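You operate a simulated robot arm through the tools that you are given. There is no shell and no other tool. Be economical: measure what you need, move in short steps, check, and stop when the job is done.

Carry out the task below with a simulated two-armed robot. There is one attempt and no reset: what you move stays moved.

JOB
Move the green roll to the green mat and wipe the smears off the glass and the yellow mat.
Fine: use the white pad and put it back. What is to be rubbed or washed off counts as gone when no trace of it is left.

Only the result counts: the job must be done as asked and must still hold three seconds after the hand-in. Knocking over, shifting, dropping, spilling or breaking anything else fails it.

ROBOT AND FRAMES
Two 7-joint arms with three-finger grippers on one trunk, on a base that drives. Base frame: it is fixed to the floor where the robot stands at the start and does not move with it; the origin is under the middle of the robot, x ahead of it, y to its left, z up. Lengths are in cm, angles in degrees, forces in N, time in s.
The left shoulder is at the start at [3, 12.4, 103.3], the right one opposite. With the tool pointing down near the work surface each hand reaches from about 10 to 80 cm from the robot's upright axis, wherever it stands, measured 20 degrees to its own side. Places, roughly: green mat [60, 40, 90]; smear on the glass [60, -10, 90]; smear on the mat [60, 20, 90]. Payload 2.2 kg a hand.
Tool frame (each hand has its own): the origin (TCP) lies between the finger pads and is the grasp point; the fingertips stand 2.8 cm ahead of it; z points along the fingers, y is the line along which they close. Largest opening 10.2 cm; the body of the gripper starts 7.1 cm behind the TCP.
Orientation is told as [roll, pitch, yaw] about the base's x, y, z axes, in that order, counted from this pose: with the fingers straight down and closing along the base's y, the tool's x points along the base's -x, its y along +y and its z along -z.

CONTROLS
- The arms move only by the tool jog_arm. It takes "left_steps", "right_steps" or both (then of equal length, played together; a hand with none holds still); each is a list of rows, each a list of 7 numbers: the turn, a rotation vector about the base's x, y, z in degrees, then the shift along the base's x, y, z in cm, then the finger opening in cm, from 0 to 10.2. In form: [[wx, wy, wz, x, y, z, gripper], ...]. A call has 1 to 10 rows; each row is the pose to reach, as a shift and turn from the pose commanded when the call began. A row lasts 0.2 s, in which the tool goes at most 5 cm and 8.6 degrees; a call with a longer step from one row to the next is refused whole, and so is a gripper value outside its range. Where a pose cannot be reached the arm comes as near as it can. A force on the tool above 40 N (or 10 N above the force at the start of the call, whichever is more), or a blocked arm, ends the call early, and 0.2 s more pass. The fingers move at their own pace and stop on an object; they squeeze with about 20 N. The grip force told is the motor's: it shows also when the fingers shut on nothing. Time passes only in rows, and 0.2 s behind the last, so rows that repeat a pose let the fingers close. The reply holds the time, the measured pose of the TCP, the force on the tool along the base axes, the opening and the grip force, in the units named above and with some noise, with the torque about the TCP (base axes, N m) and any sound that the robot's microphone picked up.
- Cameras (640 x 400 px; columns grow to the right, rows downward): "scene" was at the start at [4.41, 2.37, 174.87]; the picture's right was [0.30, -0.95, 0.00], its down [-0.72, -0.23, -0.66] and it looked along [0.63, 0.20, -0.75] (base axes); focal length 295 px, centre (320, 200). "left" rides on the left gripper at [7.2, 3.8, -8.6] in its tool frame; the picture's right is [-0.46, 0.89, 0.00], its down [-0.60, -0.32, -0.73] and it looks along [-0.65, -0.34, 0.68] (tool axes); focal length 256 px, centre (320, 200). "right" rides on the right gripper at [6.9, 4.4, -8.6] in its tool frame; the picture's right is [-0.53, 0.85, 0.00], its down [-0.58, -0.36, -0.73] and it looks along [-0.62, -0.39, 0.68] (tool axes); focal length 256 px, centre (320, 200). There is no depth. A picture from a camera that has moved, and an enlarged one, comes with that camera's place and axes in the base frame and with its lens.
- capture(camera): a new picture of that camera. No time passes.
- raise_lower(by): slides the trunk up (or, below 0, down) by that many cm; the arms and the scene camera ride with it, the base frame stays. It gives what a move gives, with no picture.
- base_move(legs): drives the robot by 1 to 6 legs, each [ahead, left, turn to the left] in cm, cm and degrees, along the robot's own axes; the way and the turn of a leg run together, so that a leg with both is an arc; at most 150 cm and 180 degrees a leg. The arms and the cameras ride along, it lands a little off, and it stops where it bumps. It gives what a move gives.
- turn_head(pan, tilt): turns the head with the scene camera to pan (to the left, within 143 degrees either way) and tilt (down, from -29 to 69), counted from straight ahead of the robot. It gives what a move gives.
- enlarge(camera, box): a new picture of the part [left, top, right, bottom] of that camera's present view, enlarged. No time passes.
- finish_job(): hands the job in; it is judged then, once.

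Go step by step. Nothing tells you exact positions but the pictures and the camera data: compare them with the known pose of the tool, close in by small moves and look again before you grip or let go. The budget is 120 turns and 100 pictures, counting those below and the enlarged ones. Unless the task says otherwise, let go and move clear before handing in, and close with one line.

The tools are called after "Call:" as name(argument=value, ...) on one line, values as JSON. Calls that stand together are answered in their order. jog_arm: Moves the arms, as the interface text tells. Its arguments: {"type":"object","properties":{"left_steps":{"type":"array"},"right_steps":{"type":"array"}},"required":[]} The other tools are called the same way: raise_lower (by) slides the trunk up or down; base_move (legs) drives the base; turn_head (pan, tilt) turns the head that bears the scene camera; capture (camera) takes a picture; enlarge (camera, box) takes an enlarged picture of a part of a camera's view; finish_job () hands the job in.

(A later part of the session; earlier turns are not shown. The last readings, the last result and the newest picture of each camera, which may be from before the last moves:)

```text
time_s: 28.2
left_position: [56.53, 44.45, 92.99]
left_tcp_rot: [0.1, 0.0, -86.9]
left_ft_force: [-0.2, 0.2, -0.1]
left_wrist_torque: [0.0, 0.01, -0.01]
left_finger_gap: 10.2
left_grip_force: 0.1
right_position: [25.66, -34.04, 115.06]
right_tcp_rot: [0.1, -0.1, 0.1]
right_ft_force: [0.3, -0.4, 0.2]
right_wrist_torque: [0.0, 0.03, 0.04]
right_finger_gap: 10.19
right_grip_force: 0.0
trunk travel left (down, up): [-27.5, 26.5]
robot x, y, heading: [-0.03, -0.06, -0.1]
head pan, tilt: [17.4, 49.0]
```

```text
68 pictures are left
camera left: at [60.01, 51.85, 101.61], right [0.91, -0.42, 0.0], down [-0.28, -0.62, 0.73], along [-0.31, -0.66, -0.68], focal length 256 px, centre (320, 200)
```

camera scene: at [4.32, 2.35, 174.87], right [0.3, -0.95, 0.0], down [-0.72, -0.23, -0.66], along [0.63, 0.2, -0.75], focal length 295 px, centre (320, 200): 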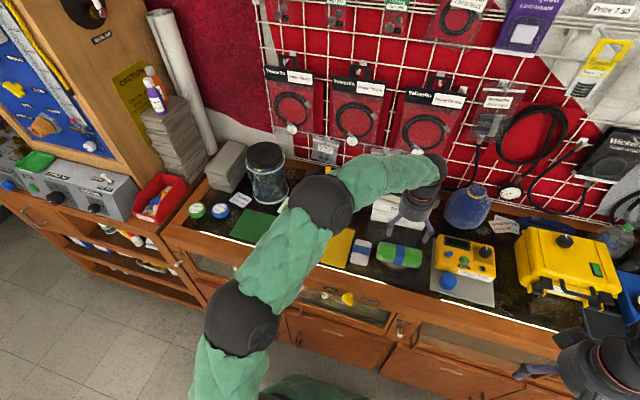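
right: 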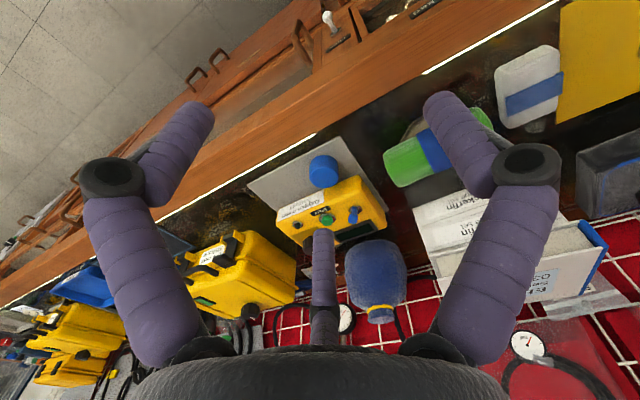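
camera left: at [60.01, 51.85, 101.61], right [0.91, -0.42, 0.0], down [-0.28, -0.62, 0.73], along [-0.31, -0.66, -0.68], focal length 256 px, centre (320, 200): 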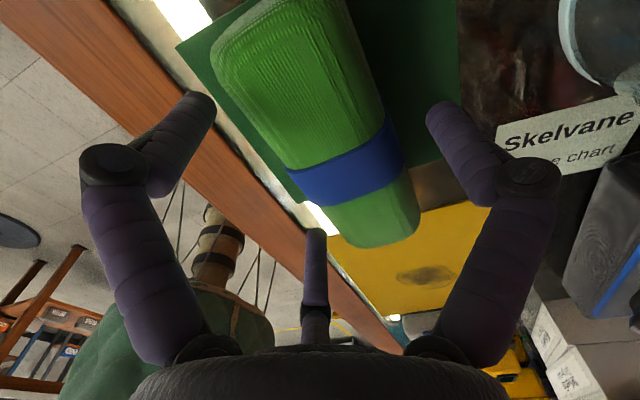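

The roll rests on the mat and the fingers are free. I'll rise and swing the left hand over to the pad, turning back to yaw ≈ 0 so one finger is on the pad's left and two on its right.

Call:
jog_arm(left_steps=[[0, 0, 0, 0, 0, 3, 10.2], [0, 0, 0, 0, 0, 7, 10.2], [0, 0, 0, 0, 0, 11, 10.2], [0, 0, 0, 0, 0, 15, 10.2], [0, 0, 8, 0, -4, 15, 10.2], [0, 0, 16, 0, -8, 15, 10.2], [0, 0, 24, 0, -12, 15, 10.2], [0, 0, 32, 0, -16, 15, 10.2], [0, 0, 40, 0, -20, 15, 10.2], [0, 0, 48, 0, -24, 15, 10.2]])

Call:
jog_arm(left_steps=[[0, 0, 8, 0.2, -4, 0, 10.2], [0, 0, 16, 0.4, -8, 0, 10.2], [0, 0, 24, 0.6, -12, 0, 10.2], [0, 0, 32, 0.8, -16, 0, 10.2], [0, 0, 40, 1, -16.7, 0, 10.2], [0, 0, 43, 1, -16.7, 0, 10.2]])

Call:
capture(camera="left")

Call:
capture(camera="scene")

```text
time_s: 30.4
left_position: [56.56, 20.42, 108.22]
left_tcp_rot: [0.0, 0.0, -38.9]
left_ft_force: [0.8, 0.7, -0.2]
left_wrist_torque: [0.01, -0.05, 0.0]
left_finger_gap: 10.19
left_grip_force: 0.1
right_position: [25.57, -34.13, 114.92]
right_tcp_rot: [0.1, 0.0, 0.0]
right_ft_force: [0.0, -0.2, 0.4]
right_wrist_torque: [0.02, -0.02, -0.02]
right_finger_gap: 10.19
right_grip_force: 0.0
trunk travel left (down, up): [-27.5, 26.5]
robot x, y, heading: [-0.13, -0.01, 0.1]
head pan, tilt: [17.4, 49.0]
```

```text
time_s: 31.8
left_position: [57.44, 3.62, 108.07]
left_tcp_rot: [0.0, -0.1, 4.1]
left_ft_force: [0.2, -0.9, -0.1]
left_wrist_torque: [0.04, -0.04, -0.02]
left_finger_gap: 10.17
left_grip_force: 0.2
right_position: [25.61, -34.03, 115.06]
right_tcp_rot: [0.1, 0.0, 0.1]
right_ft_force: [-0.6, 0.0, -0.6]
right_wrist_torque: [0.0, -0.01, 0.02]
right_finger_gap: 10.2
right_grip_force: 0.0
trunk travel left (down, up): [-27.5, 26.5]
robot x, y, heading: [0.3, 0.01, -0.2]
head pan, tilt: [17.4, 49.0]
```

```text
67 pictures are left
camera left: at [50.03, 6.9, 116.63], right [0.4, 0.92, 0.0], down [0.62, -0.27, 0.73], along [0.67, -0.29, -0.68], focal length 256 px, centre (320, 200)
```

left: 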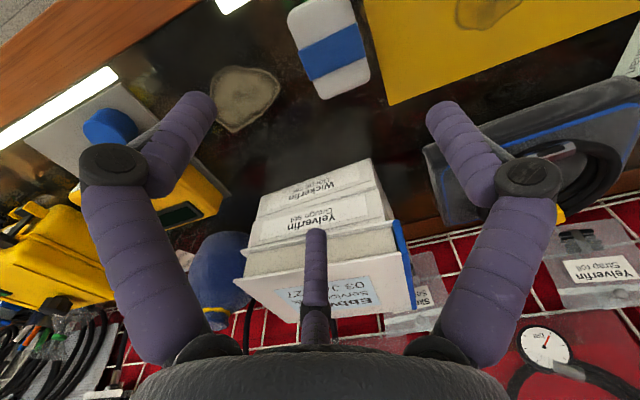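

```text
66 pictures are left
camera scene: at [4.4, 2.31, 174.87], right [0.3, -0.95, 0.0], down [-0.72, -0.23, -0.66], along [0.63, 0.2, -0.75], focal length 295 px, centre (320, 200)
```

scene: 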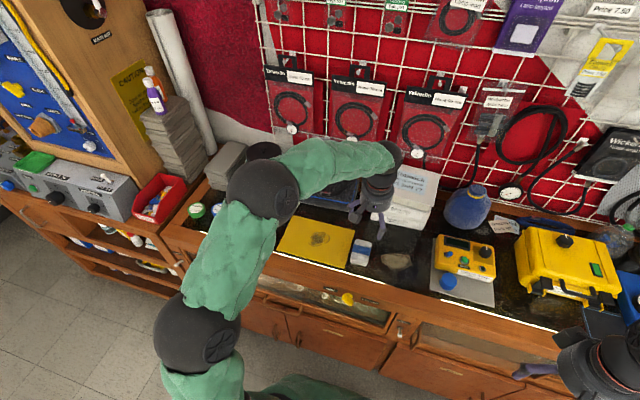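

I take the pad to be centred near [57, 4.9], about 9 × 5 cm, with its long side along x. I'll turn to yaw ≈ 0 and lower to z 97 to compare.

Call:
jog_arm(left_steps=[[0, 0, -4, -0.4, 0, -3, 10.2], [0, 0, -4, -0.4, 0, -6, 10.2], [0, 0, -4, -0.4, 0, -9, 10.2], [0, 0, -4, -0.4, 0, -11, 10.2]])

Call:
capture(camera="left")

Call:
enlarge(camera="scene", box=[300, 190, 460, 290])

```text
time_s: 32.8
left_position: [56.96, 3.85, 97.05]
left_tcp_rot: [0.1, 0.0, 0.0]
left_ft_force: [1.3, 0.3, 0.1]
left_wrist_torque: [0.02, 0.04, -0.01]
left_finger_gap: 10.18
left_grip_force: 0.1
right_position: [25.58, -33.99, 114.99]
right_tcp_rot: [0.0, 0.0, -0.2]
right_ft_force: [0.1, -0.8, 0.1]
right_wrist_torque: [0.01, -0.02, 0.04]
right_finger_gap: 10.18
right_grip_force: 0.1
trunk travel left (down, up): [-27.5, 26.5]
robot x, y, heading: [-0.07, 0.13, 0.0]
head pan, tilt: [17.4, 49.0]
```

```text
65 pictures are left
camera left: at [49.9, 7.64, 105.58], right [0.46, 0.89, 0.0], down [0.6, -0.32, 0.73], along [0.65, -0.34, -0.68], focal length 256 px, centre (320, 200)
```

left: 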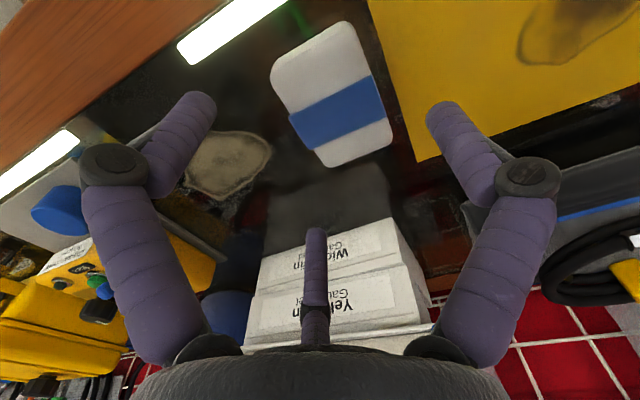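

```text
4.00 times, centred on (380, 240) of scene
camera zoom: at [4.43, 2.36, 174.87], right [0.3, -0.95, 0.0], down [-0.72, -0.23, -0.66], along [0.63, 0.2, -0.76], focal length 1182 px, centre (80, 40)
```

zoom: 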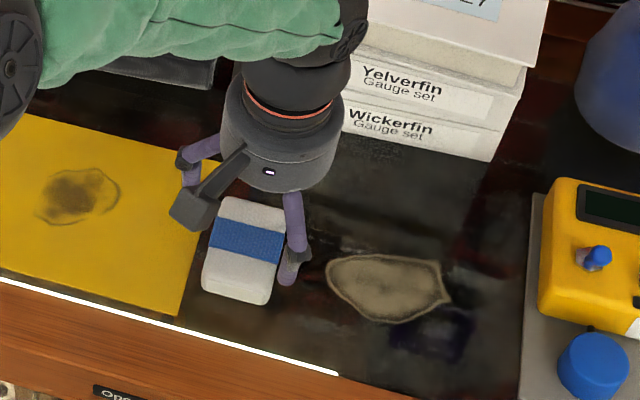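

The pad is centred near [56.5, 5.1] and the fingers will clear it on both sides. I'll shift back 0.4 cm, lower to z ≈ 93.2 and look.

Call:
jog_arm(left_steps=[[0, 0, -1, -0.4, 0, -1, 10.2], [0, 0, -1, -0.4, 0, -2.5, 10.2], [0, 0, -1, -0.4, 0, -3.5, 10.2], [0, 0, -1, -0.4, 0, -3.8, 10.2]])

Call:
capture(camera="left")

Call:
enlarge(camera="scene", box=[300, 190, 460, 290])

```text
time_s: 33.8
left_position: [56.76, 3.84, 93.26]
left_tcp_rot: [0.0, 0.0, -1.0]
left_ft_force: [-0.3, -0.3, 0.3]
left_wrist_torque: [-0.02, 0.01, 0.0]
left_finger_gap: 10.22
left_grip_force: 0.0
right_position: [25.59, -33.9, 114.96]
right_tcp_rot: [0.0, 0.0, -0.1]
right_ft_force: [-0.3, -0.3, 0.1]
right_wrist_torque: [-0.02, -0.01, 0.0]
right_finger_gap: 10.21
right_grip_force: 0.1
trunk travel left (down, up): [-27.5, 26.5]
robot x, y, heading: [0.24, -0.06, -0.0]
head pan, tilt: [17.4, 49.0]
```

```text
63 pictures are left
camera left: at [49.65, 7.69, 101.85], right [0.48, 0.88, 0.0], down [0.6, -0.33, 0.73], along [0.64, -0.35, -0.68], focal length 256 px, centre (320, 200)
```

left: 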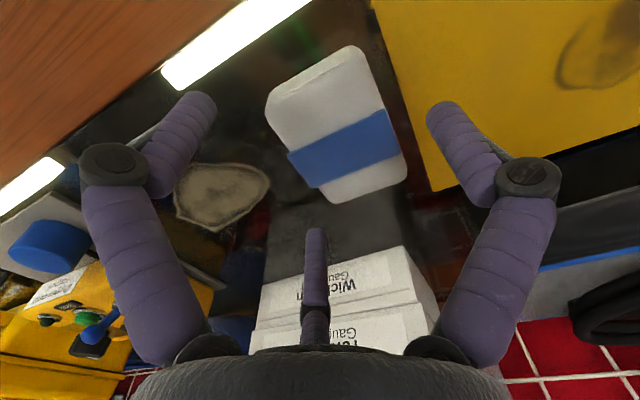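

```text
4.00 times, centred on (380, 240) of scene
camera zoom: at [4.41, 2.35, 174.87], right [0.3, -0.95, 0.0], down [-0.72, -0.23, -0.66], along [0.63, 0.2, -0.75], focal length 1182 px, centre (80, 40)
```

zoom: 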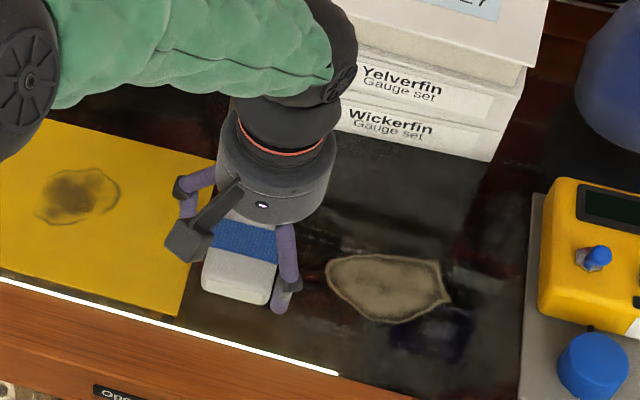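

All three fingers stand beside the pad with no contact. I'll close.

Call:
jog_arm(left_steps=[[0, 0, 0, 0, 0, 0, 9], [0, 0, 0, 0, 0, 0, 8], [0, 0, 0, 0, 0, 0, 7], [0, 0, 0, 0, 0, 0, 6], [0, 0, 0, 0, 0, 0, 4], [0, 0, 0, 0, 0, 0, 4]])

Call:
capture(camera="left")

Call:
enlarge(camera="scene", box=[300, 190, 460, 290])

```text
time_s: 35.2
left_position: [56.8, 3.68, 93.34]
left_tcp_rot: [0.0, -0.1, -1.0]
left_ft_force: [0.6, 0.1, 0.6]
left_wrist_torque: [-0.04, -0.01, 0.01]
left_finger_gap: 3.99
left_grip_force: 0.1
right_position: [25.48, -33.99, 114.83]
right_tcp_rot: [0.0, 0.0, -0.1]
right_ft_force: [0.7, -0.1, -0.6]
right_wrist_torque: [0.0, 0.0, 0.02]
right_finger_gap: 10.23
right_grip_force: 0.1
trunk travel left (down, up): [-27.5, 26.5]
robot x, y, heading: [-0.15, 0.21, 0.1]
head pan, tilt: [17.4, 49.0]
```

```text
61 pictures are left
camera left: at [49.65, 7.7, 101.88], right [0.48, 0.88, 0.0], down [0.6, -0.33, 0.73], along [0.64, -0.35, -0.68], focal length 256 px, centre (320, 200)
```

left: 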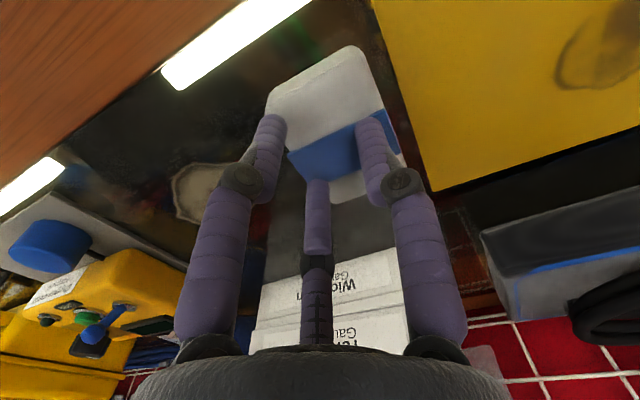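

```text
4.00 times, centred on (380, 240) of scene
camera zoom: at [4.41, 2.35, 174.87], right [0.3, -0.95, 0.0], down [-0.72, -0.23, -0.66], along [0.63, 0.2, -0.75], focal length 1182 px, centre (80, 40)
```

zoom: 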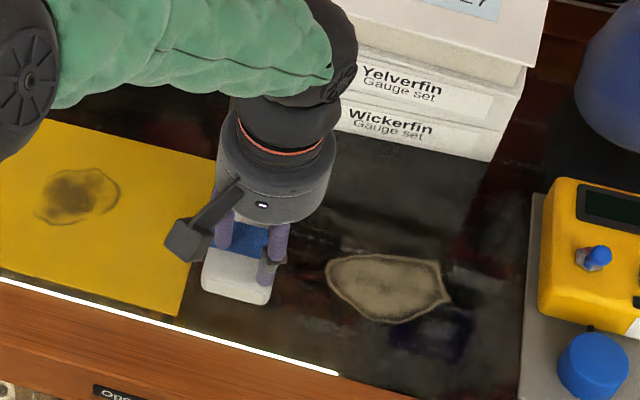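

The fingers closed above the pad without touching it, so the surface is lower than 90. Ray comparison puts the pad top at about z 89.5 and the counter near 87, with the pad centred at about [58, 4.85]. I'll raise, open, recentre and go lower.

Call:
jog_arm(left_steps=[[0, 0, 0, 0, 0, 2, 4], [0, 0, 0, 1.2, 0, 3, 10.2], [0, 0, 0, 1.2, 0, 3, 10.2], [0, 0, 0, 1.2, 0, 3, 10.2], [0, 0, 0, 1.2, 0, 0, 10.2], [0, 0, 0, 1.2, 0, -1.3, 10.2], [0, 0, 0, 1.2, 0, -2, 10.2]])

Call:
capture(camera="left")

Call:
enlarge(camera="scene", box=[300, 190, 460, 290])

```text
time_s: 36.8
left_position: [57.93, 3.84, 91.31]
left_tcp_rot: [0.0, -0.1, -1.0]
left_ft_force: [0.2, 1.1, 0.5]
left_wrist_torque: [-0.01, 0.0, 0.0]
left_finger_gap: 10.2
left_grip_force: 0.1
right_position: [25.48, -34.02, 115.05]
right_tcp_rot: [0.0, 0.0, 0.0]
right_ft_force: [0.0, 0.5, 0.5]
right_wrist_torque: [-0.02, 0.01, 0.01]
right_finger_gap: 10.19
right_grip_force: 0.0
trunk travel left (down, up): [-27.5, 26.5]
robot x, y, heading: [0.1, 0.29, 0.2]
head pan, tilt: [17.4, 49.0]
```

```text
59 pictures are left
camera left: at [50.82, 7.7, 99.88], right [0.48, 0.88, 0.0], down [0.6, -0.33, 0.73], along [0.64, -0.35, -0.68], focal length 256 px, centre (320, 200)
```

left: 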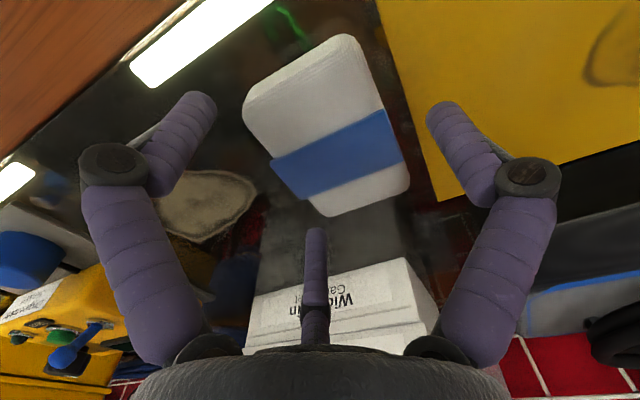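

```text
4.00 times, centred on (380, 240) of scene
camera zoom: at [4.45, 2.35, 174.86], right [0.3, -0.95, 0.0], down [-0.72, -0.23, -0.66], along [0.63, 0.2, -0.76], focal length 1182 px, centre (80, 40)
```

zoom: 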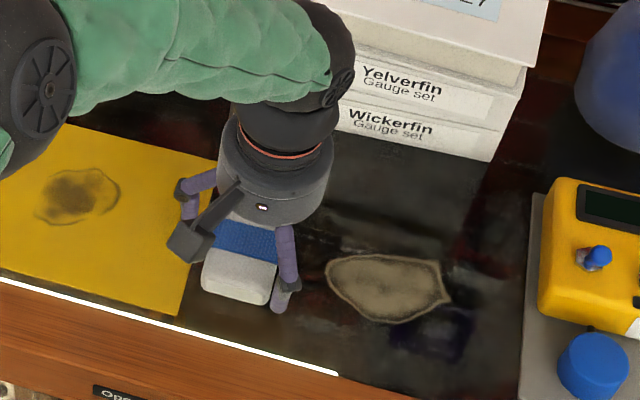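

No contact at z 91.3. I'll keep feeling downward in small steps.

Call:
jog_arm(left_steps=[[0, 0, 0, 0, 0, -0.25, 10.2], [0, 0, 0, 0, 0, -0.5, 10.2], [0, 0, 0, 0, 0, -0.5, 10.2]])

Call:
jog_arm(left_steps=[[0, 0, 0, 0, 0, -0.2, 10.2], [0, 0, 0, 0, 0, -0.3, 10.2], [0, 0, 0, 0, 0, -0.3, 10.2]])

```text
time_s: 37.6
left_position: [57.78, 3.83, 90.79]
left_tcp_rot: [0.0, 0.0, -1.1]
left_ft_force: [-0.1, 0.7, -0.1]
left_wrist_torque: [-0.01, -0.02, 0.02]
left_finger_gap: 10.2
left_grip_force: 0.0
right_position: [25.61, -33.99, 114.99]
right_tcp_rot: [0.0, 0.0, 0.0]
right_ft_force: [-0.7, -0.2, -0.1]
right_wrist_torque: [-0.03, -0.03, -0.01]
right_finger_gap: 10.22
right_grip_force: 0.1
trunk travel left (down, up): [-27.5, 26.5]
robot x, y, heading: [-0.03, 0.3, -0.2]
head pan, tilt: [17.4, 49.0]
```

```text
time_s: 38.4
left_position: [57.99, 3.78, 90.42]
left_tcp_rot: [-0.1, 0.0, -1.0]
left_ft_force: [-0.3, 0.1, 0.3]
left_wrist_torque: [-0.01, 0.0, 0.01]
left_finger_gap: 10.22
left_grip_force: 0.1
right_position: [25.69, -33.79, 114.99]
right_tcp_rot: [0.0, 0.0, 0.0]
right_ft_force: [-0.1, 0.1, 0.2]
right_wrist_torque: [0.0, 0.02, -0.02]
right_finger_gap: 10.2
right_grip_force: 0.1
trunk travel left (down, up): [-27.5, 26.5]
robot x, y, heading: [-0.03, -0.09, -0.2]
head pan, tilt: [17.4, 49.0]
```

Still free at z 90.4 with the tips near 87.6, which should overlap the pad's sides. I'll try closing here.

Call:
jog_arm(left_steps=[[0, 0, 0, 0, 0, 0, 9], [0, 0, 0, 0, 0, 0, 8], [0, 0, 0, 0, 0, 0, 7], [0, 0, 0, 0, 0, 0, 6], [0, 0, 0, 0, 0, 0, 5]])

Call:
capture(camera="left")

Call:
enlarge(camera="scene", box=[300, 190, 460, 290])

```text
time_s: 39.6
left_position: [57.82, 3.77, 90.53]
left_tcp_rot: [0.0, 0.0, -0.9]
left_ft_force: [-1.3, -0.3, 4.0]
left_wrist_torque: [0.05, 0.09, 0.07]
left_finger_gap: 8.06
left_grip_force: 20.5
right_position: [25.48, -33.95, 114.95]
right_tcp_rot: [-0.1, 0.0, -0.1]
right_ft_force: [0.5, 0.4, 0.6]
right_wrist_torque: [0.05, 0.03, -0.02]
right_finger_gap: 10.18
right_grip_force: 0.0
trunk travel left (down, up): [-27.5, 26.5]
robot x, y, heading: [0.11, -0.49, 0.2]
head pan, tilt: [17.4, 49.0]
```

```text
57 pictures are left
camera left: at [50.74, 7.66, 99.12], right [0.48, 0.88, 0.0], down [0.6, -0.33, 0.73], along [0.64, -0.35, -0.68], focal length 256 px, centre (320, 200)
```

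left: 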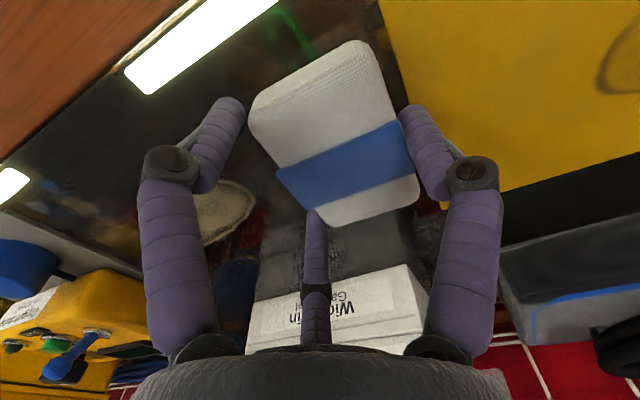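

```text
4.00 times, centred on (380, 240) of scene
camera zoom: at [4.37, 2.35, 174.87], right [0.3, -0.95, 0.0], down [-0.72, -0.23, -0.66], along [0.63, 0.2, -0.75], focal length 1182 px, centre (80, 40)
```

zoom: 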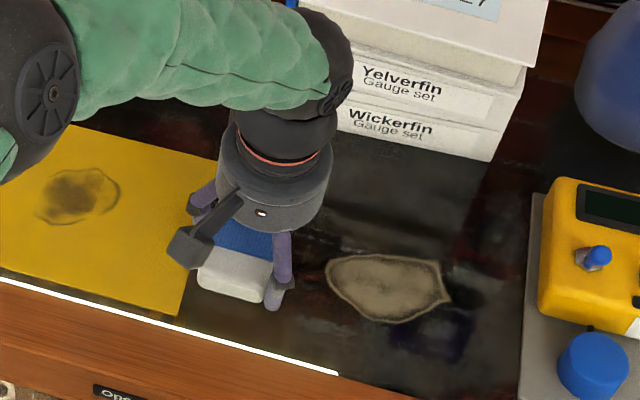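

The pad is gripped at 8.06 cm; it shifted by about 0.4 cm to the left, which I'll undo when I put it back. I'll test the lift.

Call:
jog_arm(left_steps=[[0, 0, 0, 0, 0, 0, 4], [0, 0, 0, 0, 0, 0.5, 4], [0, 0, 0, 0, 0, 1, 4], [0, 0, 0, 0, 0, 2, 4], [0, 0, 0, 0, 0, 3, 4]])

Call:
capture(camera="left")

Call:
enlarge(camera="scene", box=[300, 190, 460, 290])

```text
time_s: 40.8
left_position: [57.86, 3.71, 93.59]
left_tcp_rot: [0.0, 0.1, -1.0]
left_ft_force: [0.0, 0.9, -0.5]
left_wrist_torque: [-0.03, -0.03, 0.01]
left_finger_gap: 8.0
left_grip_force: 20.0
right_position: [25.54, -34.0, 114.98]
right_tcp_rot: [0.0, 0.1, 0.0]
right_ft_force: [0.3, -0.7, -0.1]
right_wrist_torque: [0.02, -0.01, -0.01]
right_finger_gap: 10.2
right_grip_force: 0.1
trunk travel left (down, up): [-27.5, 26.5]
robot x, y, heading: [0.2, -0.01, 0.0]
head pan, tilt: [17.4, 49.0]
```

```text
55 pictures are left
camera left: at [50.81, 7.66, 102.17], right [0.48, 0.88, 0.0], down [0.6, -0.33, 0.73], along [0.64, -0.35, -0.68], focal length 256 px, centre (320, 200)
```

left: 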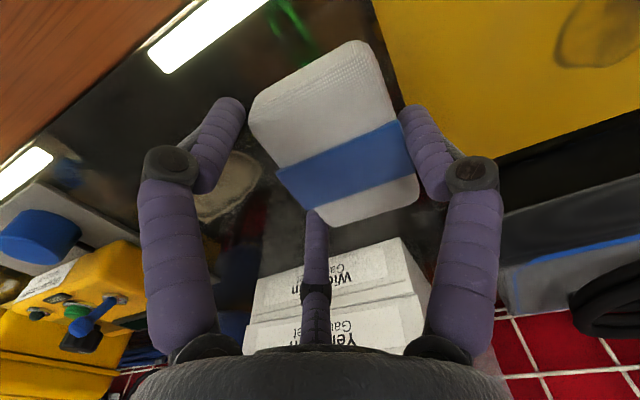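

```text
4.00 times, centred on (380, 240) of scene
camera zoom: at [4.4, 2.35, 174.87], right [0.3, -0.95, 0.0], down [-0.72, -0.23, -0.66], along [0.63, 0.2, -0.75], focal length 1182 px, centre (80, 40)
```

zoom: 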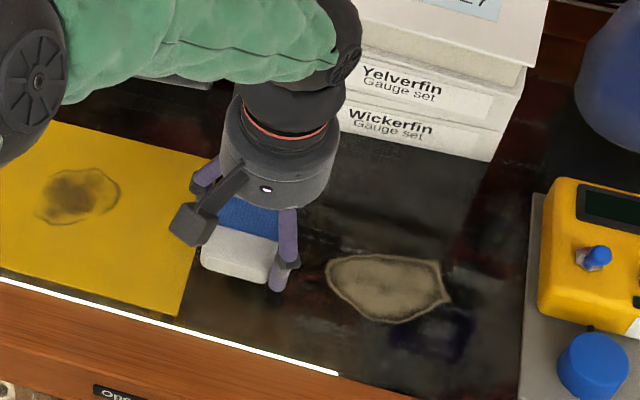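

The pad is held firmly. The glass smear spans roughly x 56–63, y −12 to −2; I'll lower the pad just left of it and feel for contact.

Call:
jog_arm(left_steps=[[0, 0, 0, 0.8, -2, 0, 4], [0, 0, 0, 1.6, -4, 0, 4], [0, 0, 0, 1.6, -4, -1.5, 4], [0, 0, 0, 1.6, -4, -2.7, 4], [0, 0, 0, 1.6, -4, -3, 4], [0, 0, 0, 1.6, -4, -3, 4]])

```text
time_s: 42.2
left_position: [59.64, -0.11, 90.5]
left_tcp_rot: [-0.1, 0.1, -1.0]
left_ft_force: [0.8, -0.3, -0.6]
left_wrist_torque: [0.0, -0.01, -0.03]
left_finger_gap: 8.04
left_grip_force: 20.7
right_position: [25.52, -33.93, 115.0]
right_tcp_rot: [0.0, 0.0, 0.0]
right_ft_force: [0.2, -0.2, -0.1]
right_wrist_torque: [-0.01, 0.02, -0.01]
right_finger_gap: 10.2
right_grip_force: 0.0
trunk travel left (down, up): [-27.5, 26.5]
robot x, y, heading: [-0.02, 0.37, -0.1]
head pan, tilt: [17.4, 49.0]
```

Call:
jog_arm(left_steps=[[0, 0, 0, 0, 0, -0.15, 4], [0, 0, 0, 0, 0, -0.15, 4]])

Call:
jog_arm(left_steps=[[0, 0, 0, 0, 0, -0.1, 4], [0, 0, 0, 0, 0, -0.1, 4]])

```text
time_s: 42.8
left_position: [59.63, -0.27, 90.48]
left_tcp_rot: [-0.1, -0.2, -1.0]
left_ft_force: [-1.6, -0.3, 9.3]
left_wrist_torque: [0.16, 0.32, 0.03]
left_finger_gap: 8.05
left_grip_force: 19.9
right_position: [25.53, -33.91, 115.0]
right_tcp_rot: [0.1, 0.0, 0.0]
right_ft_force: [0.3, -0.9, -0.2]
right_wrist_torque: [-0.03, -0.01, 0.05]
right_finger_gap: 10.21
right_grip_force: 0.0
trunk travel left (down, up): [-27.5, 26.5]
robot x, y, heading: [0.07, 0.06, 0.1]
head pan, tilt: [17.4, 49.0]
```

```text
time_s: 43.4
left_position: [59.61, -0.32, 90.45]
left_tcp_rot: [0.0, -0.2, -1.0]
left_ft_force: [-4.0, 0.4, 17.4]
left_wrist_torque: [0.21, 0.42, 0.01]
left_finger_gap: 8.04
left_grip_force: 19.9
right_position: [25.39, -34.01, 115.12]
right_tcp_rot: [0.0, 0.0, 0.1]
right_ft_force: [-0.8, 0.4, -0.7]
right_wrist_torque: [-0.02, 0.02, -0.01]
right_finger_gap: 10.18
right_grip_force: 0.1
trunk travel left (down, up): [-27.5, 26.5]
robot x, y, heading: [-0.0, 0.17, -0.1]
head pan, tilt: [17.4, 49.0]
```

Contact is made at about 17 N; I'll ease slightly and sweep across the smear to the right and back.

Call:
jog_arm(left_steps=[[0, 0, 0, 0, -1.5, 0.05, 4], [0, 0, 0, 0, -3, 0.05, 4], [0, 0, 0, 0, -4.5, 0.05, 4], [0, 0, 0, 0, -6, 0.05, 4], [0, 0, 0, 0, -7.5, 0.05, 4], [0, 0, 0, 0, -9, 0.05, 4], [0, 0, 0, 0, -10.5, 0.05, 4], [0, 0, 0, 0, -12, 0.05, 4], [0, 0, 0, 0, -13.5, 0.05, 4]])

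Call:
jog_arm(left_steps=[[0, 0, 0, 0, 1.5, 0, 4], [0, 0, 0, 0, 3, 0, 4], [0, 0, 0, 0, 4.5, 0, 4], [0, 0, 0, 0, 6, 0, 4], [0, 0, 0, 0, 7.5, 0, 4], [0, 0, 0, 0, 9, 0, 4], [0, 0, 0, 0, 10.5, 0, 4], [0, 0, 0, 0, 12, 0, 4], [0, 0, 0, 0, 13.5, 0, 4]])

Call:
enlarge(camera="scene", box=[300, 190, 460, 290])

Call:
capture(camera="left")

```text
time_s: 45.4
left_position: [59.35, -13.68, 90.31]
left_tcp_rot: [0.0, -0.1, -1.1]
left_ft_force: [-0.2, 7.3, 20.4]
left_wrist_torque: [0.56, -0.04, -0.05]
left_finger_gap: 8.09
left_grip_force: 20.0
right_position: [25.46, -33.87, 115.03]
right_tcp_rot: [0.0, -0.1, 0.1]
right_ft_force: [0.0, 0.1, -0.7]
right_wrist_torque: [-0.01, -0.03, 0.0]
right_finger_gap: 10.18
right_grip_force: 0.1
trunk travel left (down, up): [-27.5, 26.5]
robot x, y, heading: [-0.07, -0.34, 0.2]
head pan, tilt: [17.4, 49.0]
```

```text
time_s: 47.4
left_position: [59.53, -0.27, 90.23]
left_tcp_rot: [-0.1, 0.0, -1.0]
left_ft_force: [1.3, -6.2, 17.5]
left_wrist_torque: [0.0, 0.17, 0.14]
left_finger_gap: 8.07
left_grip_force: 19.8
right_position: [25.48, -34.0, 115.05]
right_tcp_rot: [0.1, 0.0, 0.0]
right_ft_force: [-0.8, 1.1, -0.2]
right_wrist_torque: [-0.02, 0.0, -0.02]
right_finger_gap: 10.17
right_grip_force: 0.1
trunk travel left (down, up): [-27.5, 26.5]
robot x, y, heading: [-0.0, -0.13, -0.0]
head pan, tilt: [17.4, 49.0]
```

```text
4.00 times, centred on (380, 240) of scene
camera zoom: at [4.25, 2.3, 174.88], right [0.3, -0.95, 0.0], down [-0.72, -0.23, -0.66], along [0.63, 0.2, -0.75], focal length 1182 px, centre (80, 40)
```

zoom: 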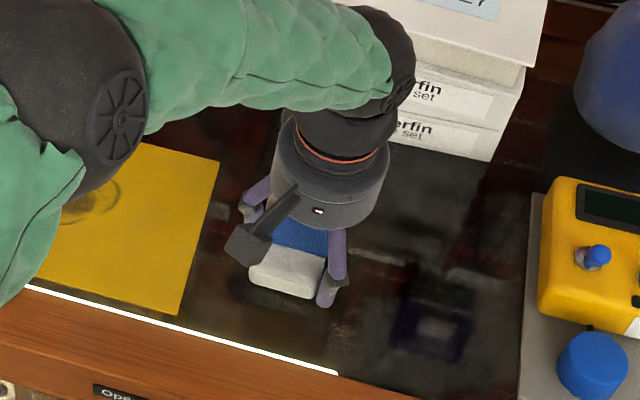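

```text
52 pictures are left
camera left: at [52.35, 3.64, 98.89], right [0.48, 0.88, 0.0], down [0.6, -0.33, 0.73], along [0.64, -0.35, -0.68], focal length 256 px, centre (320, 200)
```

left: 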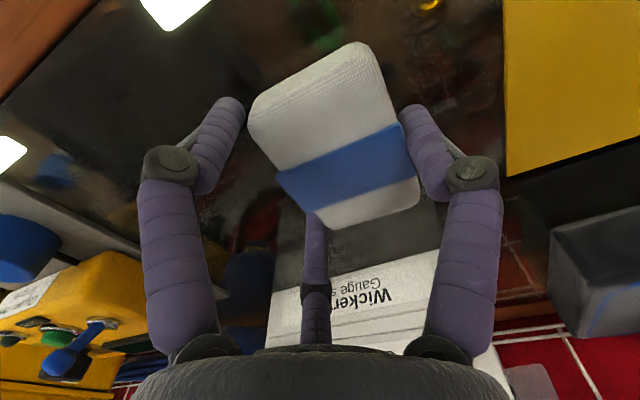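

The glass looks clean. I'll make one more round at slightly different x to catch faint edges, then lift and inspect.

Call:
jog_arm(left_steps=[[0, 0, 0, -1.5, -1.5, 0, 4], [0, 0, 0, -1.5, -3.5, 0, 4], [0, 0, 0, -1.5, -5.5, 0, 4], [0, 0, 0, -1.5, -7.5, 0, 4], [0, 0, 0, -1.5, -9.5, 0, 4], [0, 0, 0, -1.5, -11.5, 0, 4], [0, 0, 0, -1.5, -13.3, 0, 4], [0, 0, 0, 0, -13.3, 0, 4], [0, 0, 0, 1.3, -13.3, 0, 4]])

Call:
jog_arm(left_steps=[[0, 0, 0, 0, 2, 0, 4], [0, 0, 0, 0, 4, 0, 4], [0, 0, 0, 0, 6, 0, 4], [0, 0, 0, 0, 8, 0, 4], [0, 0, 0, 0, 10, 0, 4], [0, 0, 0, 0, 12, 0, 4], [0, 0, 0, 0, 13.3, 0, 4], [0, 0, 0, 0, 13.3, 1.5, 4], [0, 0, 0, 0, 13.3, 4, 4], [0, 0, 0, 0, 13.3, 6, 4]])

Call:
enlarge(camera="scene", box=[340, 210, 460, 285])

Call:
capture(camera="left")

```text
time_s: 49.4
left_position: [60.57, -13.61, 90.32]
left_tcp_rot: [0.0, 0.0, -1.2]
left_ft_force: [-5.5, -1.2, 13.3]
left_wrist_torque: [0.13, 0.35, 0.05]
left_finger_gap: 8.04
left_grip_force: 19.6
right_position: [25.41, -33.98, 115.01]
right_tcp_rot: [0.0, -0.1, 0.1]
right_ft_force: [0.6, -0.1, 0.2]
right_wrist_torque: [-0.02, -0.03, 0.01]
right_finger_gap: 10.2
right_grip_force: 0.0
trunk travel left (down, up): [-27.5, 26.5]
robot x, y, heading: [-0.04, 0.18, 0.1]
head pan, tilt: [17.4, 49.0]
```

```text
time_s: 51.6
left_position: [60.67, -0.22, 96.22]
left_tcp_rot: [0.0, 0.0, -1.1]
left_ft_force: [0.4, -0.2, -0.5]
left_wrist_torque: [-0.01, -0.01, -0.01]
left_finger_gap: 8.03
left_grip_force: 19.7
right_position: [25.55, -33.88, 114.95]
right_tcp_rot: [0.0, 0.0, 0.0]
right_ft_force: [0.6, -1.0, 0.5]
right_wrist_torque: [0.02, -0.03, 0.03]
right_finger_gap: 10.19
right_grip_force: 0.1
trunk travel left (down, up): [-27.5, 26.5]
robot x, y, heading: [-0.24, -0.09, -0.0]
head pan, tilt: [17.4, 49.0]
```

```text
5.33 times, centred on (400, 248) of scene
camera zoom: at [4.39, 2.35, 174.87], right [0.3, -0.95, 0.0], down [-0.72, -0.23, -0.66], along [0.63, 0.2, -0.75], focal length 1576 px, centre (-107, -53)
```

zoom: 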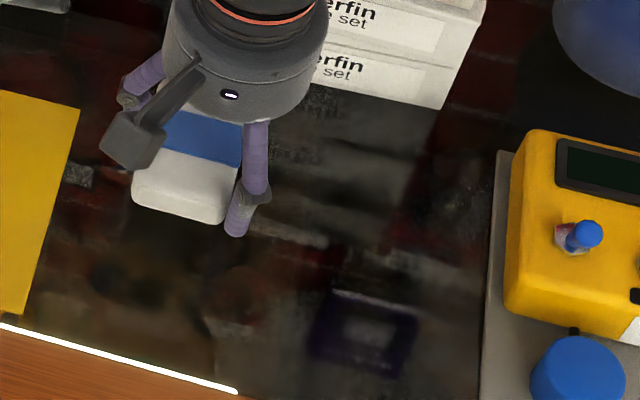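

```text
50 pictures are left
camera left: at [53.57, 3.8, 104.86], right [0.48, 0.88, 0.0], down [0.6, -0.33, 0.73], along [0.64, -0.35, -0.68], focal length 256 px, centre (320, 200)
```

left: 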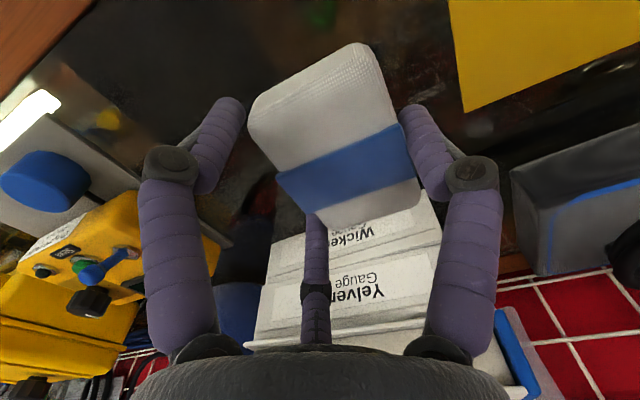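

The glass is clean; only reflections remain. The mat smear spans about x 57–63, y 17–23, so I'll bring the pad to its right side and lower it lightly onto the mat.

Call:
jog_arm(left_steps=[[0, 0, 0, -0.6, 4, 0, 4], [0, 0, 0, -0.6, 8, 0, 4], [0, 0, 0, -0.6, 11, 0, 4], [0, 0, 0, -0.6, 13.3, 0, 4], [0, 0, 0, -0.6, 13.3, -2, 4], [0, 0, 0, -0.6, 13.3, -4, 4], [0, 0, 0, -0.6, 13.3, -5, 4], [0, 0, 0, -0.6, 13.3, -5.2, 4]])

Call:
jog_arm(left_steps=[[0, 0, 0, 0, 0, -0.1, 4], [0, 0, 0, 0, 0, -0.1, 4]])

Call:
enlarge(camera="scene", box=[260, 190, 420, 290])

```text
time_s: 53.4
left_position: [60.1, 13.12, 90.92]
left_tcp_rot: [0.0, 0.0, -1.0]
left_ft_force: [-0.1, 0.7, -0.4]
left_wrist_torque: [-0.04, -0.03, 0.0]
left_finger_gap: 8.02
left_grip_force: 19.7
right_position: [25.51, -33.94, 114.97]
right_tcp_rot: [0.0, 0.0, 0.0]
right_ft_force: [-0.3, -0.5, -0.1]
right_wrist_torque: [0.01, 0.01, 0.04]
right_finger_gap: 10.21
right_grip_force: 0.0
trunk travel left (down, up): [-27.5, 26.5]
robot x, y, heading: [-0.24, 0.26, -0.1]
head pan, tilt: [17.4, 49.0]
```

```text
time_s: 54.0
left_position: [60.15, 13.09, 90.87]
left_tcp_rot: [0.0, 0.0, -1.0]
left_ft_force: [0.6, 0.0, -1.3]
left_wrist_torque: [-0.06, 0.01, 0.01]
left_finger_gap: 8.03
left_grip_force: 19.5
right_position: [25.65, -33.95, 114.98]
right_tcp_rot: [0.0, -0.1, -0.1]
right_ft_force: [-0.7, 0.4, 0.4]
right_wrist_torque: [-0.02, 0.0, 0.0]
right_finger_gap: 10.2
right_grip_force: 0.1
trunk travel left (down, up): [-27.5, 26.5]
robot x, y, heading: [-0.16, 0.27, 0.1]
head pan, tilt: [17.4, 49.0]
```

```text
4.00 times, centred on (340, 240) of scene
camera zoom: at [4.41, 2.36, 174.87], right [0.3, -0.95, 0.0], down [-0.72, -0.23, -0.66], along [0.63, 0.2, -0.75], focal length 1182 px, centre (240, 40)
```

zoom: 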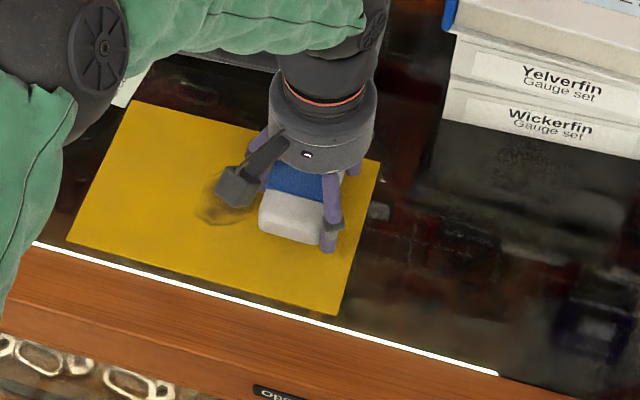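

Call:
jog_arm(left_steps=[[0, 0, 0, 0, 0, -0.15, 4], [0, 0, 0, 0, 0, -0.15, 4]])

Call:
jog_arm(left_steps=[[0, 0, 0, 0, 0, -0.1, 4], [0, 0, 0, 0, 0, -0.1, 4]])

```text
time_s: 54.6
left_position: [60.17, 13.01, 90.88]
left_tcp_rot: [0.0, 0.0, -1.0]
left_ft_force: [0.3, -0.7, 0.9]
left_wrist_torque: [0.02, 0.02, 0.0]
left_finger_gap: 8.03
left_grip_force: 20.3
right_position: [25.48, -33.96, 115.0]
right_tcp_rot: [0.0, 0.0, -0.1]
right_ft_force: [0.4, 0.1, 0.4]
right_wrist_torque: [0.0, 0.02, -0.02]
right_finger_gap: 10.2
right_grip_force: 0.2
trunk travel left (down, up): [-27.5, 26.5]
robot x, y, heading: [-0.31, 0.24, 0.1]
head pan, tilt: [17.4, 49.0]
```

```text
time_s: 55.2
left_position: [60.27, 13.01, 90.72]
left_tcp_rot: [0.0, 0.0, -0.9]
left_ft_force: [-0.9, 0.7, 0.6]
left_wrist_torque: [0.01, 0.0, -0.04]
left_finger_gap: 8.01
left_grip_force: 20.7
right_position: [25.72, -34.04, 115.04]
right_tcp_rot: [0.0, 0.0, 0.0]
right_ft_force: [0.0, -0.2, 0.3]
right_wrist_torque: [-0.01, -0.03, 0.02]
right_finger_gap: 10.22
right_grip_force: 0.0
trunk travel left (down, up): [-27.5, 26.5]
robot x, y, heading: [0.6, -0.05, -0.3]
head pan, tilt: [17.4, 49.0]
```

Still no contact at z ≈ 90.7. I'll lower a bit more.

Call:
jog_arm(left_steps=[[0, 0, 0, 0, 0, -0.15, 4], [0, 0, 0, 0, 0, -0.15, 4]])

Call:
jog_arm(left_steps=[[0, 0, 0, 0, 0, -0.1, 4], [0, 0, 0, 0, 0, -0.1, 4]])

```text
time_s: 55.8
left_position: [60.27, 13.07, 90.51]
left_tcp_rot: [0.0, -0.2, -1.0]
left_ft_force: [-0.4, -0.8, 4.1]
left_wrist_torque: [0.11, 0.03, 0.01]
left_finger_gap: 8.04
left_grip_force: 19.9
right_position: [25.46, -34.01, 114.99]
right_tcp_rot: [0.0, 0.0, -0.1]
right_ft_force: [0.0, 0.3, -0.1]
right_wrist_torque: [-0.03, 0.02, 0.0]
right_finger_gap: 10.22
right_grip_force: 0.2
trunk travel left (down, up): [-27.5, 26.5]
robot x, y, heading: [0.01, -0.57, 0.5]
head pan, tilt: [17.4, 49.0]
```

```text
time_s: 56.4
left_position: [60.17, 13.09, 90.58]
left_tcp_rot: [0.1, -0.1, -1.1]
left_ft_force: [1.7, 0.0, 7.0]
left_wrist_torque: [0.18, 0.12, 0.03]
left_finger_gap: 8.03
left_grip_force: 20.0
right_position: [25.57, -33.98, 114.88]
right_tcp_rot: [0.0, 0.0, 0.0]
right_ft_force: [0.1, 0.0, 0.2]
right_wrist_torque: [-0.02, 0.01, 0.0]
right_finger_gap: 10.19
right_grip_force: 0.0
trunk travel left (down, up): [-27.5, 26.5]
robot x, y, heading: [0.22, 0.12, 0.1]
head pan, tilt: [17.4, 49.0]
```

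Light contact of about 7 N on the mat. I'll do a first sweep to the left and check that the mat stays put.

Call:
jog_arm(left_steps=[[0, 0, 0, 0, 1.5, 0, 4], [0, 0, 0, 0, 3, 0, 4], [0, 0, 0, 0, 4.5, 0, 4], [0, 0, 0, 0, 6, 0, 4]])

Call:
enlarge(camera="scene", box=[260, 190, 420, 290])

```text
time_s: 57.4
left_position: [60.17, 19.08, 90.55]
left_tcp_rot: [-0.1, 0.1, -1.1]
left_ft_force: [0.1, -3.4, 4.0]
left_wrist_torque: [-0.04, -0.25, -0.12]
left_finger_gap: 8.02
left_grip_force: 20.0
right_position: [25.58, -33.95, 114.97]
right_tcp_rot: [0.1, 0.0, 0.0]
right_ft_force: [-0.1, 0.2, 0.2]
right_wrist_torque: [0.0, -0.01, 0.01]
right_finger_gap: 10.2
right_grip_force: 0.2
trunk travel left (down, up): [-27.5, 26.5]
robot x, y, heading: [-0.04, -0.09, -0.3]
head pan, tilt: [17.4, 49.0]
```

```text
4.00 times, centred on (340, 240) of scene
camera zoom: at [4.35, 2.34, 174.87], right [0.3, -0.95, 0.0], down [-0.72, -0.23, -0.66], along [0.63, 0.2, -0.75], focal length 1182 px, centre (240, 40)
```

zoom: 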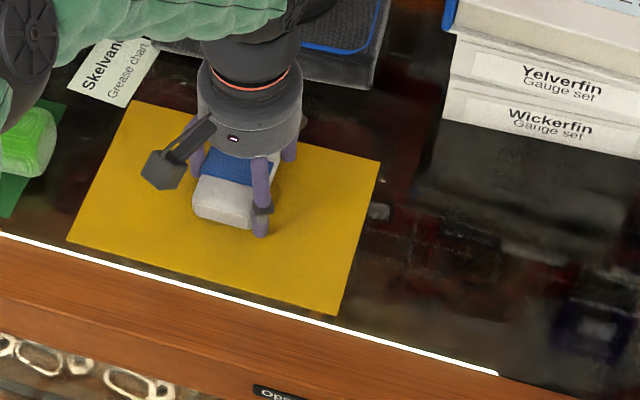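

The mat stays put. I'll finish the sweep and go back and forth at shifted x.

Call:
jog_arm(left_steps=[[0, 0, 0, 0, 1.5, -0.05, 4], [0, 0, 0, 0, 3, -0.05, 4], [0, 0, 0, 0, 4.5, -0.05, 4], [0, 0, 0, 0, 6, -0.05, 4], [0, 0, 0, -1.3, 6, -0.05, 4], [0, 0, 0, -1.3, 4, -0.05, 4], [0, 0, 0, -1.3, 2, -0.05, 4], [0, 0, 0, -1.3, 0, -0.05, 4], [0, 0, 0, -1.3, -2, -0.05, 4], [0, 0, 0, -1.3, -4, -0.05, 4]])

Call:
jog_arm(left_steps=[[0, 0, 0, 1.3, 0, 0, 4], [0, 0, 0, 2.3, 0, 0, 4], [0, 0, 0, 2.3, 2, 0, 4], [0, 0, 0, 2.3, 4, 0, 4], [0, 0, 0, 2.3, 6, 0, 4], [0, 0, 0, 2.3, 8, 0, 4], [0, 0, 0, 2.3, 9.5, 0, 4]])

Call:
jog_arm(left_steps=[[0, 0, 0, -1, 0, 0, 4], [0, 0, 0, -1, -2, 0, 4], [0, 0, 0, -1, -4, 0, 4], [0, 0, 0, -1, -6, 0, 4], [0, 0, 0, -1, -8, 0, 4], [0, 0, 0, -1, -9, 0, 4], [0, 0, 0, -1, -9, 2, 4], [0, 0, 0, -1, -9, 5, 4], [0, 0, 0, -1, -13, 6, 4], [0, 0, 0, -1, -17, 6, 4]])

Call:
enlarge(camera="scene", box=[260, 190, 420, 290])

```text
time_s: 59.6
left_position: [58.93, 15.1, 90.63]
left_tcp_rot: [-0.1, -0.1, -1.0]
left_ft_force: [-0.4, 8.0, 11.5]
left_wrist_torque: [0.34, 0.06, -0.15]
left_finger_gap: 8.04
left_grip_force: 19.9
right_position: [25.57, -33.97, 115.06]
right_tcp_rot: [0.0, -0.1, -0.1]
right_ft_force: [0.3, -0.2, 0.0]
right_wrist_torque: [0.01, 0.01, 0.0]
right_finger_gap: 10.22
right_grip_force: 0.1
trunk travel left (down, up): [-27.5, 26.5]
robot x, y, heading: [-0.05, 0.21, -0.2]
head pan, tilt: [17.4, 49.0]
```

```text
time_s: 61.2
left_position: [61.01, 24.71, 90.4]
left_tcp_rot: [0.0, -0.1, -1.1]
left_ft_force: [0.9, -5.3, 8.5]
left_wrist_torque: [-0.13, 0.14, 0.15]
left_finger_gap: 8.02
left_grip_force: 20.1
right_position: [25.48, -33.97, 115.0]
right_tcp_rot: [0.1, 0.0, 0.0]
right_ft_force: [-0.3, -0.1, 0.1]
right_wrist_torque: [0.02, -0.01, 0.03]
right_finger_gap: 10.19
right_grip_force: 0.1
trunk travel left (down, up): [-27.5, 26.5]
robot x, y, heading: [-0.22, 0.16, 0.3]
head pan, tilt: [17.4, 49.0]
```

```text
time_s: 63.4
left_position: [60.3, 7.59, 96.38]
left_tcp_rot: [0.1, 0.0, -0.8]
left_ft_force: [-0.8, -0.2, -0.1]
left_wrist_torque: [0.05, 0.01, 0.03]
left_finger_gap: 8.04
left_grip_force: 20.3
right_position: [25.66, -34.13, 115.0]
right_tcp_rot: [0.2, 0.1, 0.1]
right_ft_force: [0.0, 0.2, 0.2]
right_wrist_torque: [0.02, 0.0, 0.0]
right_finger_gap: 10.2
right_grip_force: 0.1
trunk travel left (down, up): [-27.5, 26.5]
robot x, y, heading: [-0.12, 0.16, -0.2]
head pan, tilt: [17.4, 49.0]
```

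```text
4.00 times, centred on (340, 240) of scene
camera zoom: at [4.43, 2.29, 174.86], right [0.3, -0.95, 0.0], down [-0.72, -0.23, -0.66], along [0.63, 0.2, -0.75], focal length 1182 px, centre (240, 40)
```

zoom: 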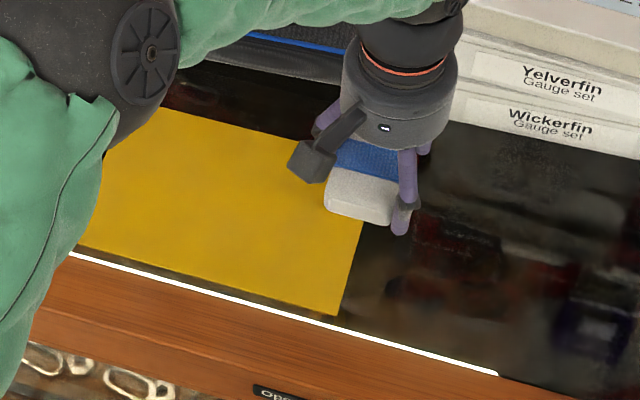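

Both smears are gone and the mat is in place. I'll now bring the pad back over its original spot and compare before setting it down.

Call:
jog_arm(left_steps=[[0, 0, 0, -1.2, -2, 0, 4], [0, 0, 0, -2.4, -4.25, 0, 4], [0, 0, 0, -2.4, -4.25, -2, 4], [0, 0, 0, -2.4, -4.25, -4, 4], [0, 0, 0, -2.4, -4.25, -5.2, 4], [0, 0, 0, -2.4, -4.25, -5.2, 4]])

Call:
enlarge(camera="scene", box=[300, 190, 460, 290])

Call:
capture(camera="left")

```text
time_s: 64.8
left_position: [57.85, 3.29, 91.32]
left_tcp_rot: [0.0, 0.1, -0.9]
left_ft_force: [0.0, -0.8, -0.9]
left_wrist_torque: [-0.01, -0.01, 0.0]
left_finger_gap: 8.03
left_grip_force: 19.8
right_position: [25.64, -33.99, 114.92]
right_tcp_rot: [0.0, 0.0, 0.0]
right_ft_force: [-0.5, 0.8, 0.0]
right_wrist_torque: [0.01, -0.02, 0.01]
right_finger_gap: 10.21
right_grip_force: 0.1
trunk travel left (down, up): [-27.5, 26.5]
robot x, y, heading: [0.23, 0.1, 0.2]
head pan, tilt: [17.4, 49.0]
```

```text
4.00 times, centred on (380, 240) of scene
camera zoom: at [4.39, 2.34, 174.87], right [0.3, -0.95, 0.0], down [-0.72, -0.23, -0.66], along [0.63, 0.2, -0.75], focal length 1182 px, centre (80, 40)
```

zoom: 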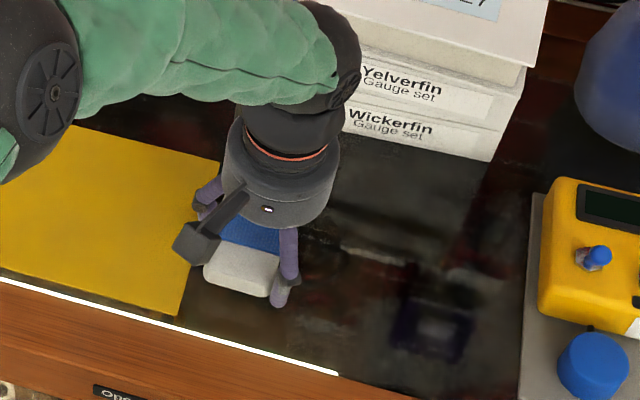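

```text
45 pictures are left
camera left: at [50.72, 7.26, 99.92], right [0.48, 0.88, 0.0], down [0.6, -0.33, 0.73], along [0.64, -0.35, -0.68], focal length 256 px, centre (320, 200)
```

left: 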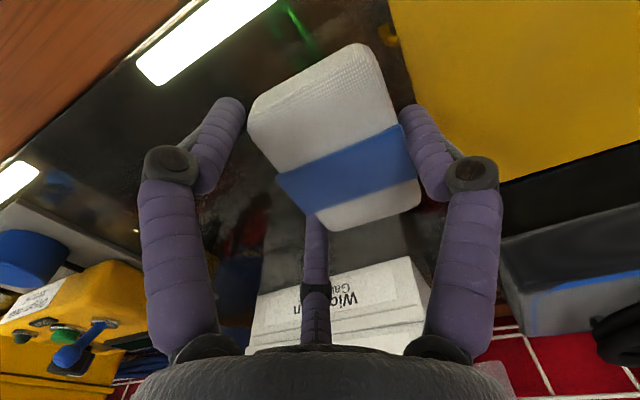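

The pad's outline matches its original place to within a few pixels. I'll lower it to contact.

Call:
jog_arm(left_steps=[[0, 0, 0, 0, 0, -0.4, 4], [0, 0, 0, 0, 0, -0.75, 4], [0, 0, 0, 0, 0, -0.75, 4]])

Call:
jog_arm(left_steps=[[0, 0, 0, 0, 0, -0.1, 4], [0, 0, 0, 0, 0, -0.1, 4]])

```text
time_s: 65.6
left_position: [57.92, 3.31, 90.49]
left_tcp_rot: [0.0, -0.1, -1.0]
left_ft_force: [0.2, -0.1, -0.9]
left_wrist_torque: [0.0, -0.03, 0.03]
left_finger_gap: 8.05
left_grip_force: 20.0
right_position: [25.64, -33.99, 114.92]
right_tcp_rot: [-0.1, 0.1, 0.0]
right_ft_force: [-0.6, 0.1, -0.3]
right_wrist_torque: [0.01, 0.0, 0.0]
right_finger_gap: 10.19
right_grip_force: 0.0
trunk travel left (down, up): [-27.5, 26.5]
robot x, y, heading: [-0.01, 0.22, -0.2]
head pan, tilt: [17.4, 49.0]
```

```text
time_s: 66.2
left_position: [57.81, 3.27, 90.35]
left_tcp_rot: [-0.1, 0.0, -1.0]
left_ft_force: [0.4, 0.1, -0.7]
left_wrist_torque: [0.01, 0.03, 0.0]
left_finger_gap: 8.07
left_grip_force: 20.1
right_position: [25.65, -34.0, 114.82]
right_tcp_rot: [0.0, 0.0, -0.1]
right_ft_force: [1.2, 0.5, -0.4]
right_wrist_torque: [0.0, 0.02, 0.0]
right_finger_gap: 10.21
right_grip_force: 0.0
trunk travel left (down, up): [-27.5, 26.5]
robot x, y, heading: [0.11, -0.04, 0.3]
head pan, tilt: [17.4, 49.0]
```

Call:
jog_arm(left_steps=[[0, 0, 0, 0, 0, -0.1, 4], [0, 0, 0, 0, 0, -0.1, 4]])

Call:
jog_arm(left_steps=[[0, 0, 0, 0, 0, -0.1, 4], [0, 0, 0, 0, 0, -0.1, 4]])

```text
time_s: 66.8
left_position: [57.79, 3.3, 90.3]
left_tcp_rot: [0.0, 0.0, -1.1]
left_ft_force: [-0.3, 0.0, -0.4]
left_wrist_torque: [-0.01, -0.01, 0.01]
left_finger_gap: 8.04
left_grip_force: 19.6
right_position: [25.7, -34.0, 114.99]
right_tcp_rot: [0.0, 0.0, 0.0]
right_ft_force: [1.0, 0.4, -0.4]
right_wrist_torque: [-0.03, -0.01, 0.01]
right_finger_gap: 10.21
right_grip_force: 0.0
trunk travel left (down, up): [-27.5, 26.5]
robot x, y, heading: [-0.03, 0.28, -0.1]
head pan, tilt: [17.4, 49.0]
```

```text
time_s: 67.4
left_position: [57.68, 3.4, 90.2]
left_tcp_rot: [0.0, 0.0, -0.9]
left_ft_force: [-1.1, 0.4, 1.8]
left_wrist_torque: [0.13, 0.01, -0.01]
left_finger_gap: 8.05
left_grip_force: 19.6
right_position: [25.54, -34.11, 115.02]
right_tcp_rot: [0.0, 0.0, -0.1]
right_ft_force: [-0.3, 0.1, 0.5]
right_wrist_torque: [0.02, 0.03, -0.01]
right_finger_gap: 10.22
right_grip_force: 0.1
trunk travel left (down, up): [-27.5, 26.5]
robot x, y, heading: [-0.28, 0.29, -0.1]
head pan, tilt: [17.4, 49.0]
```

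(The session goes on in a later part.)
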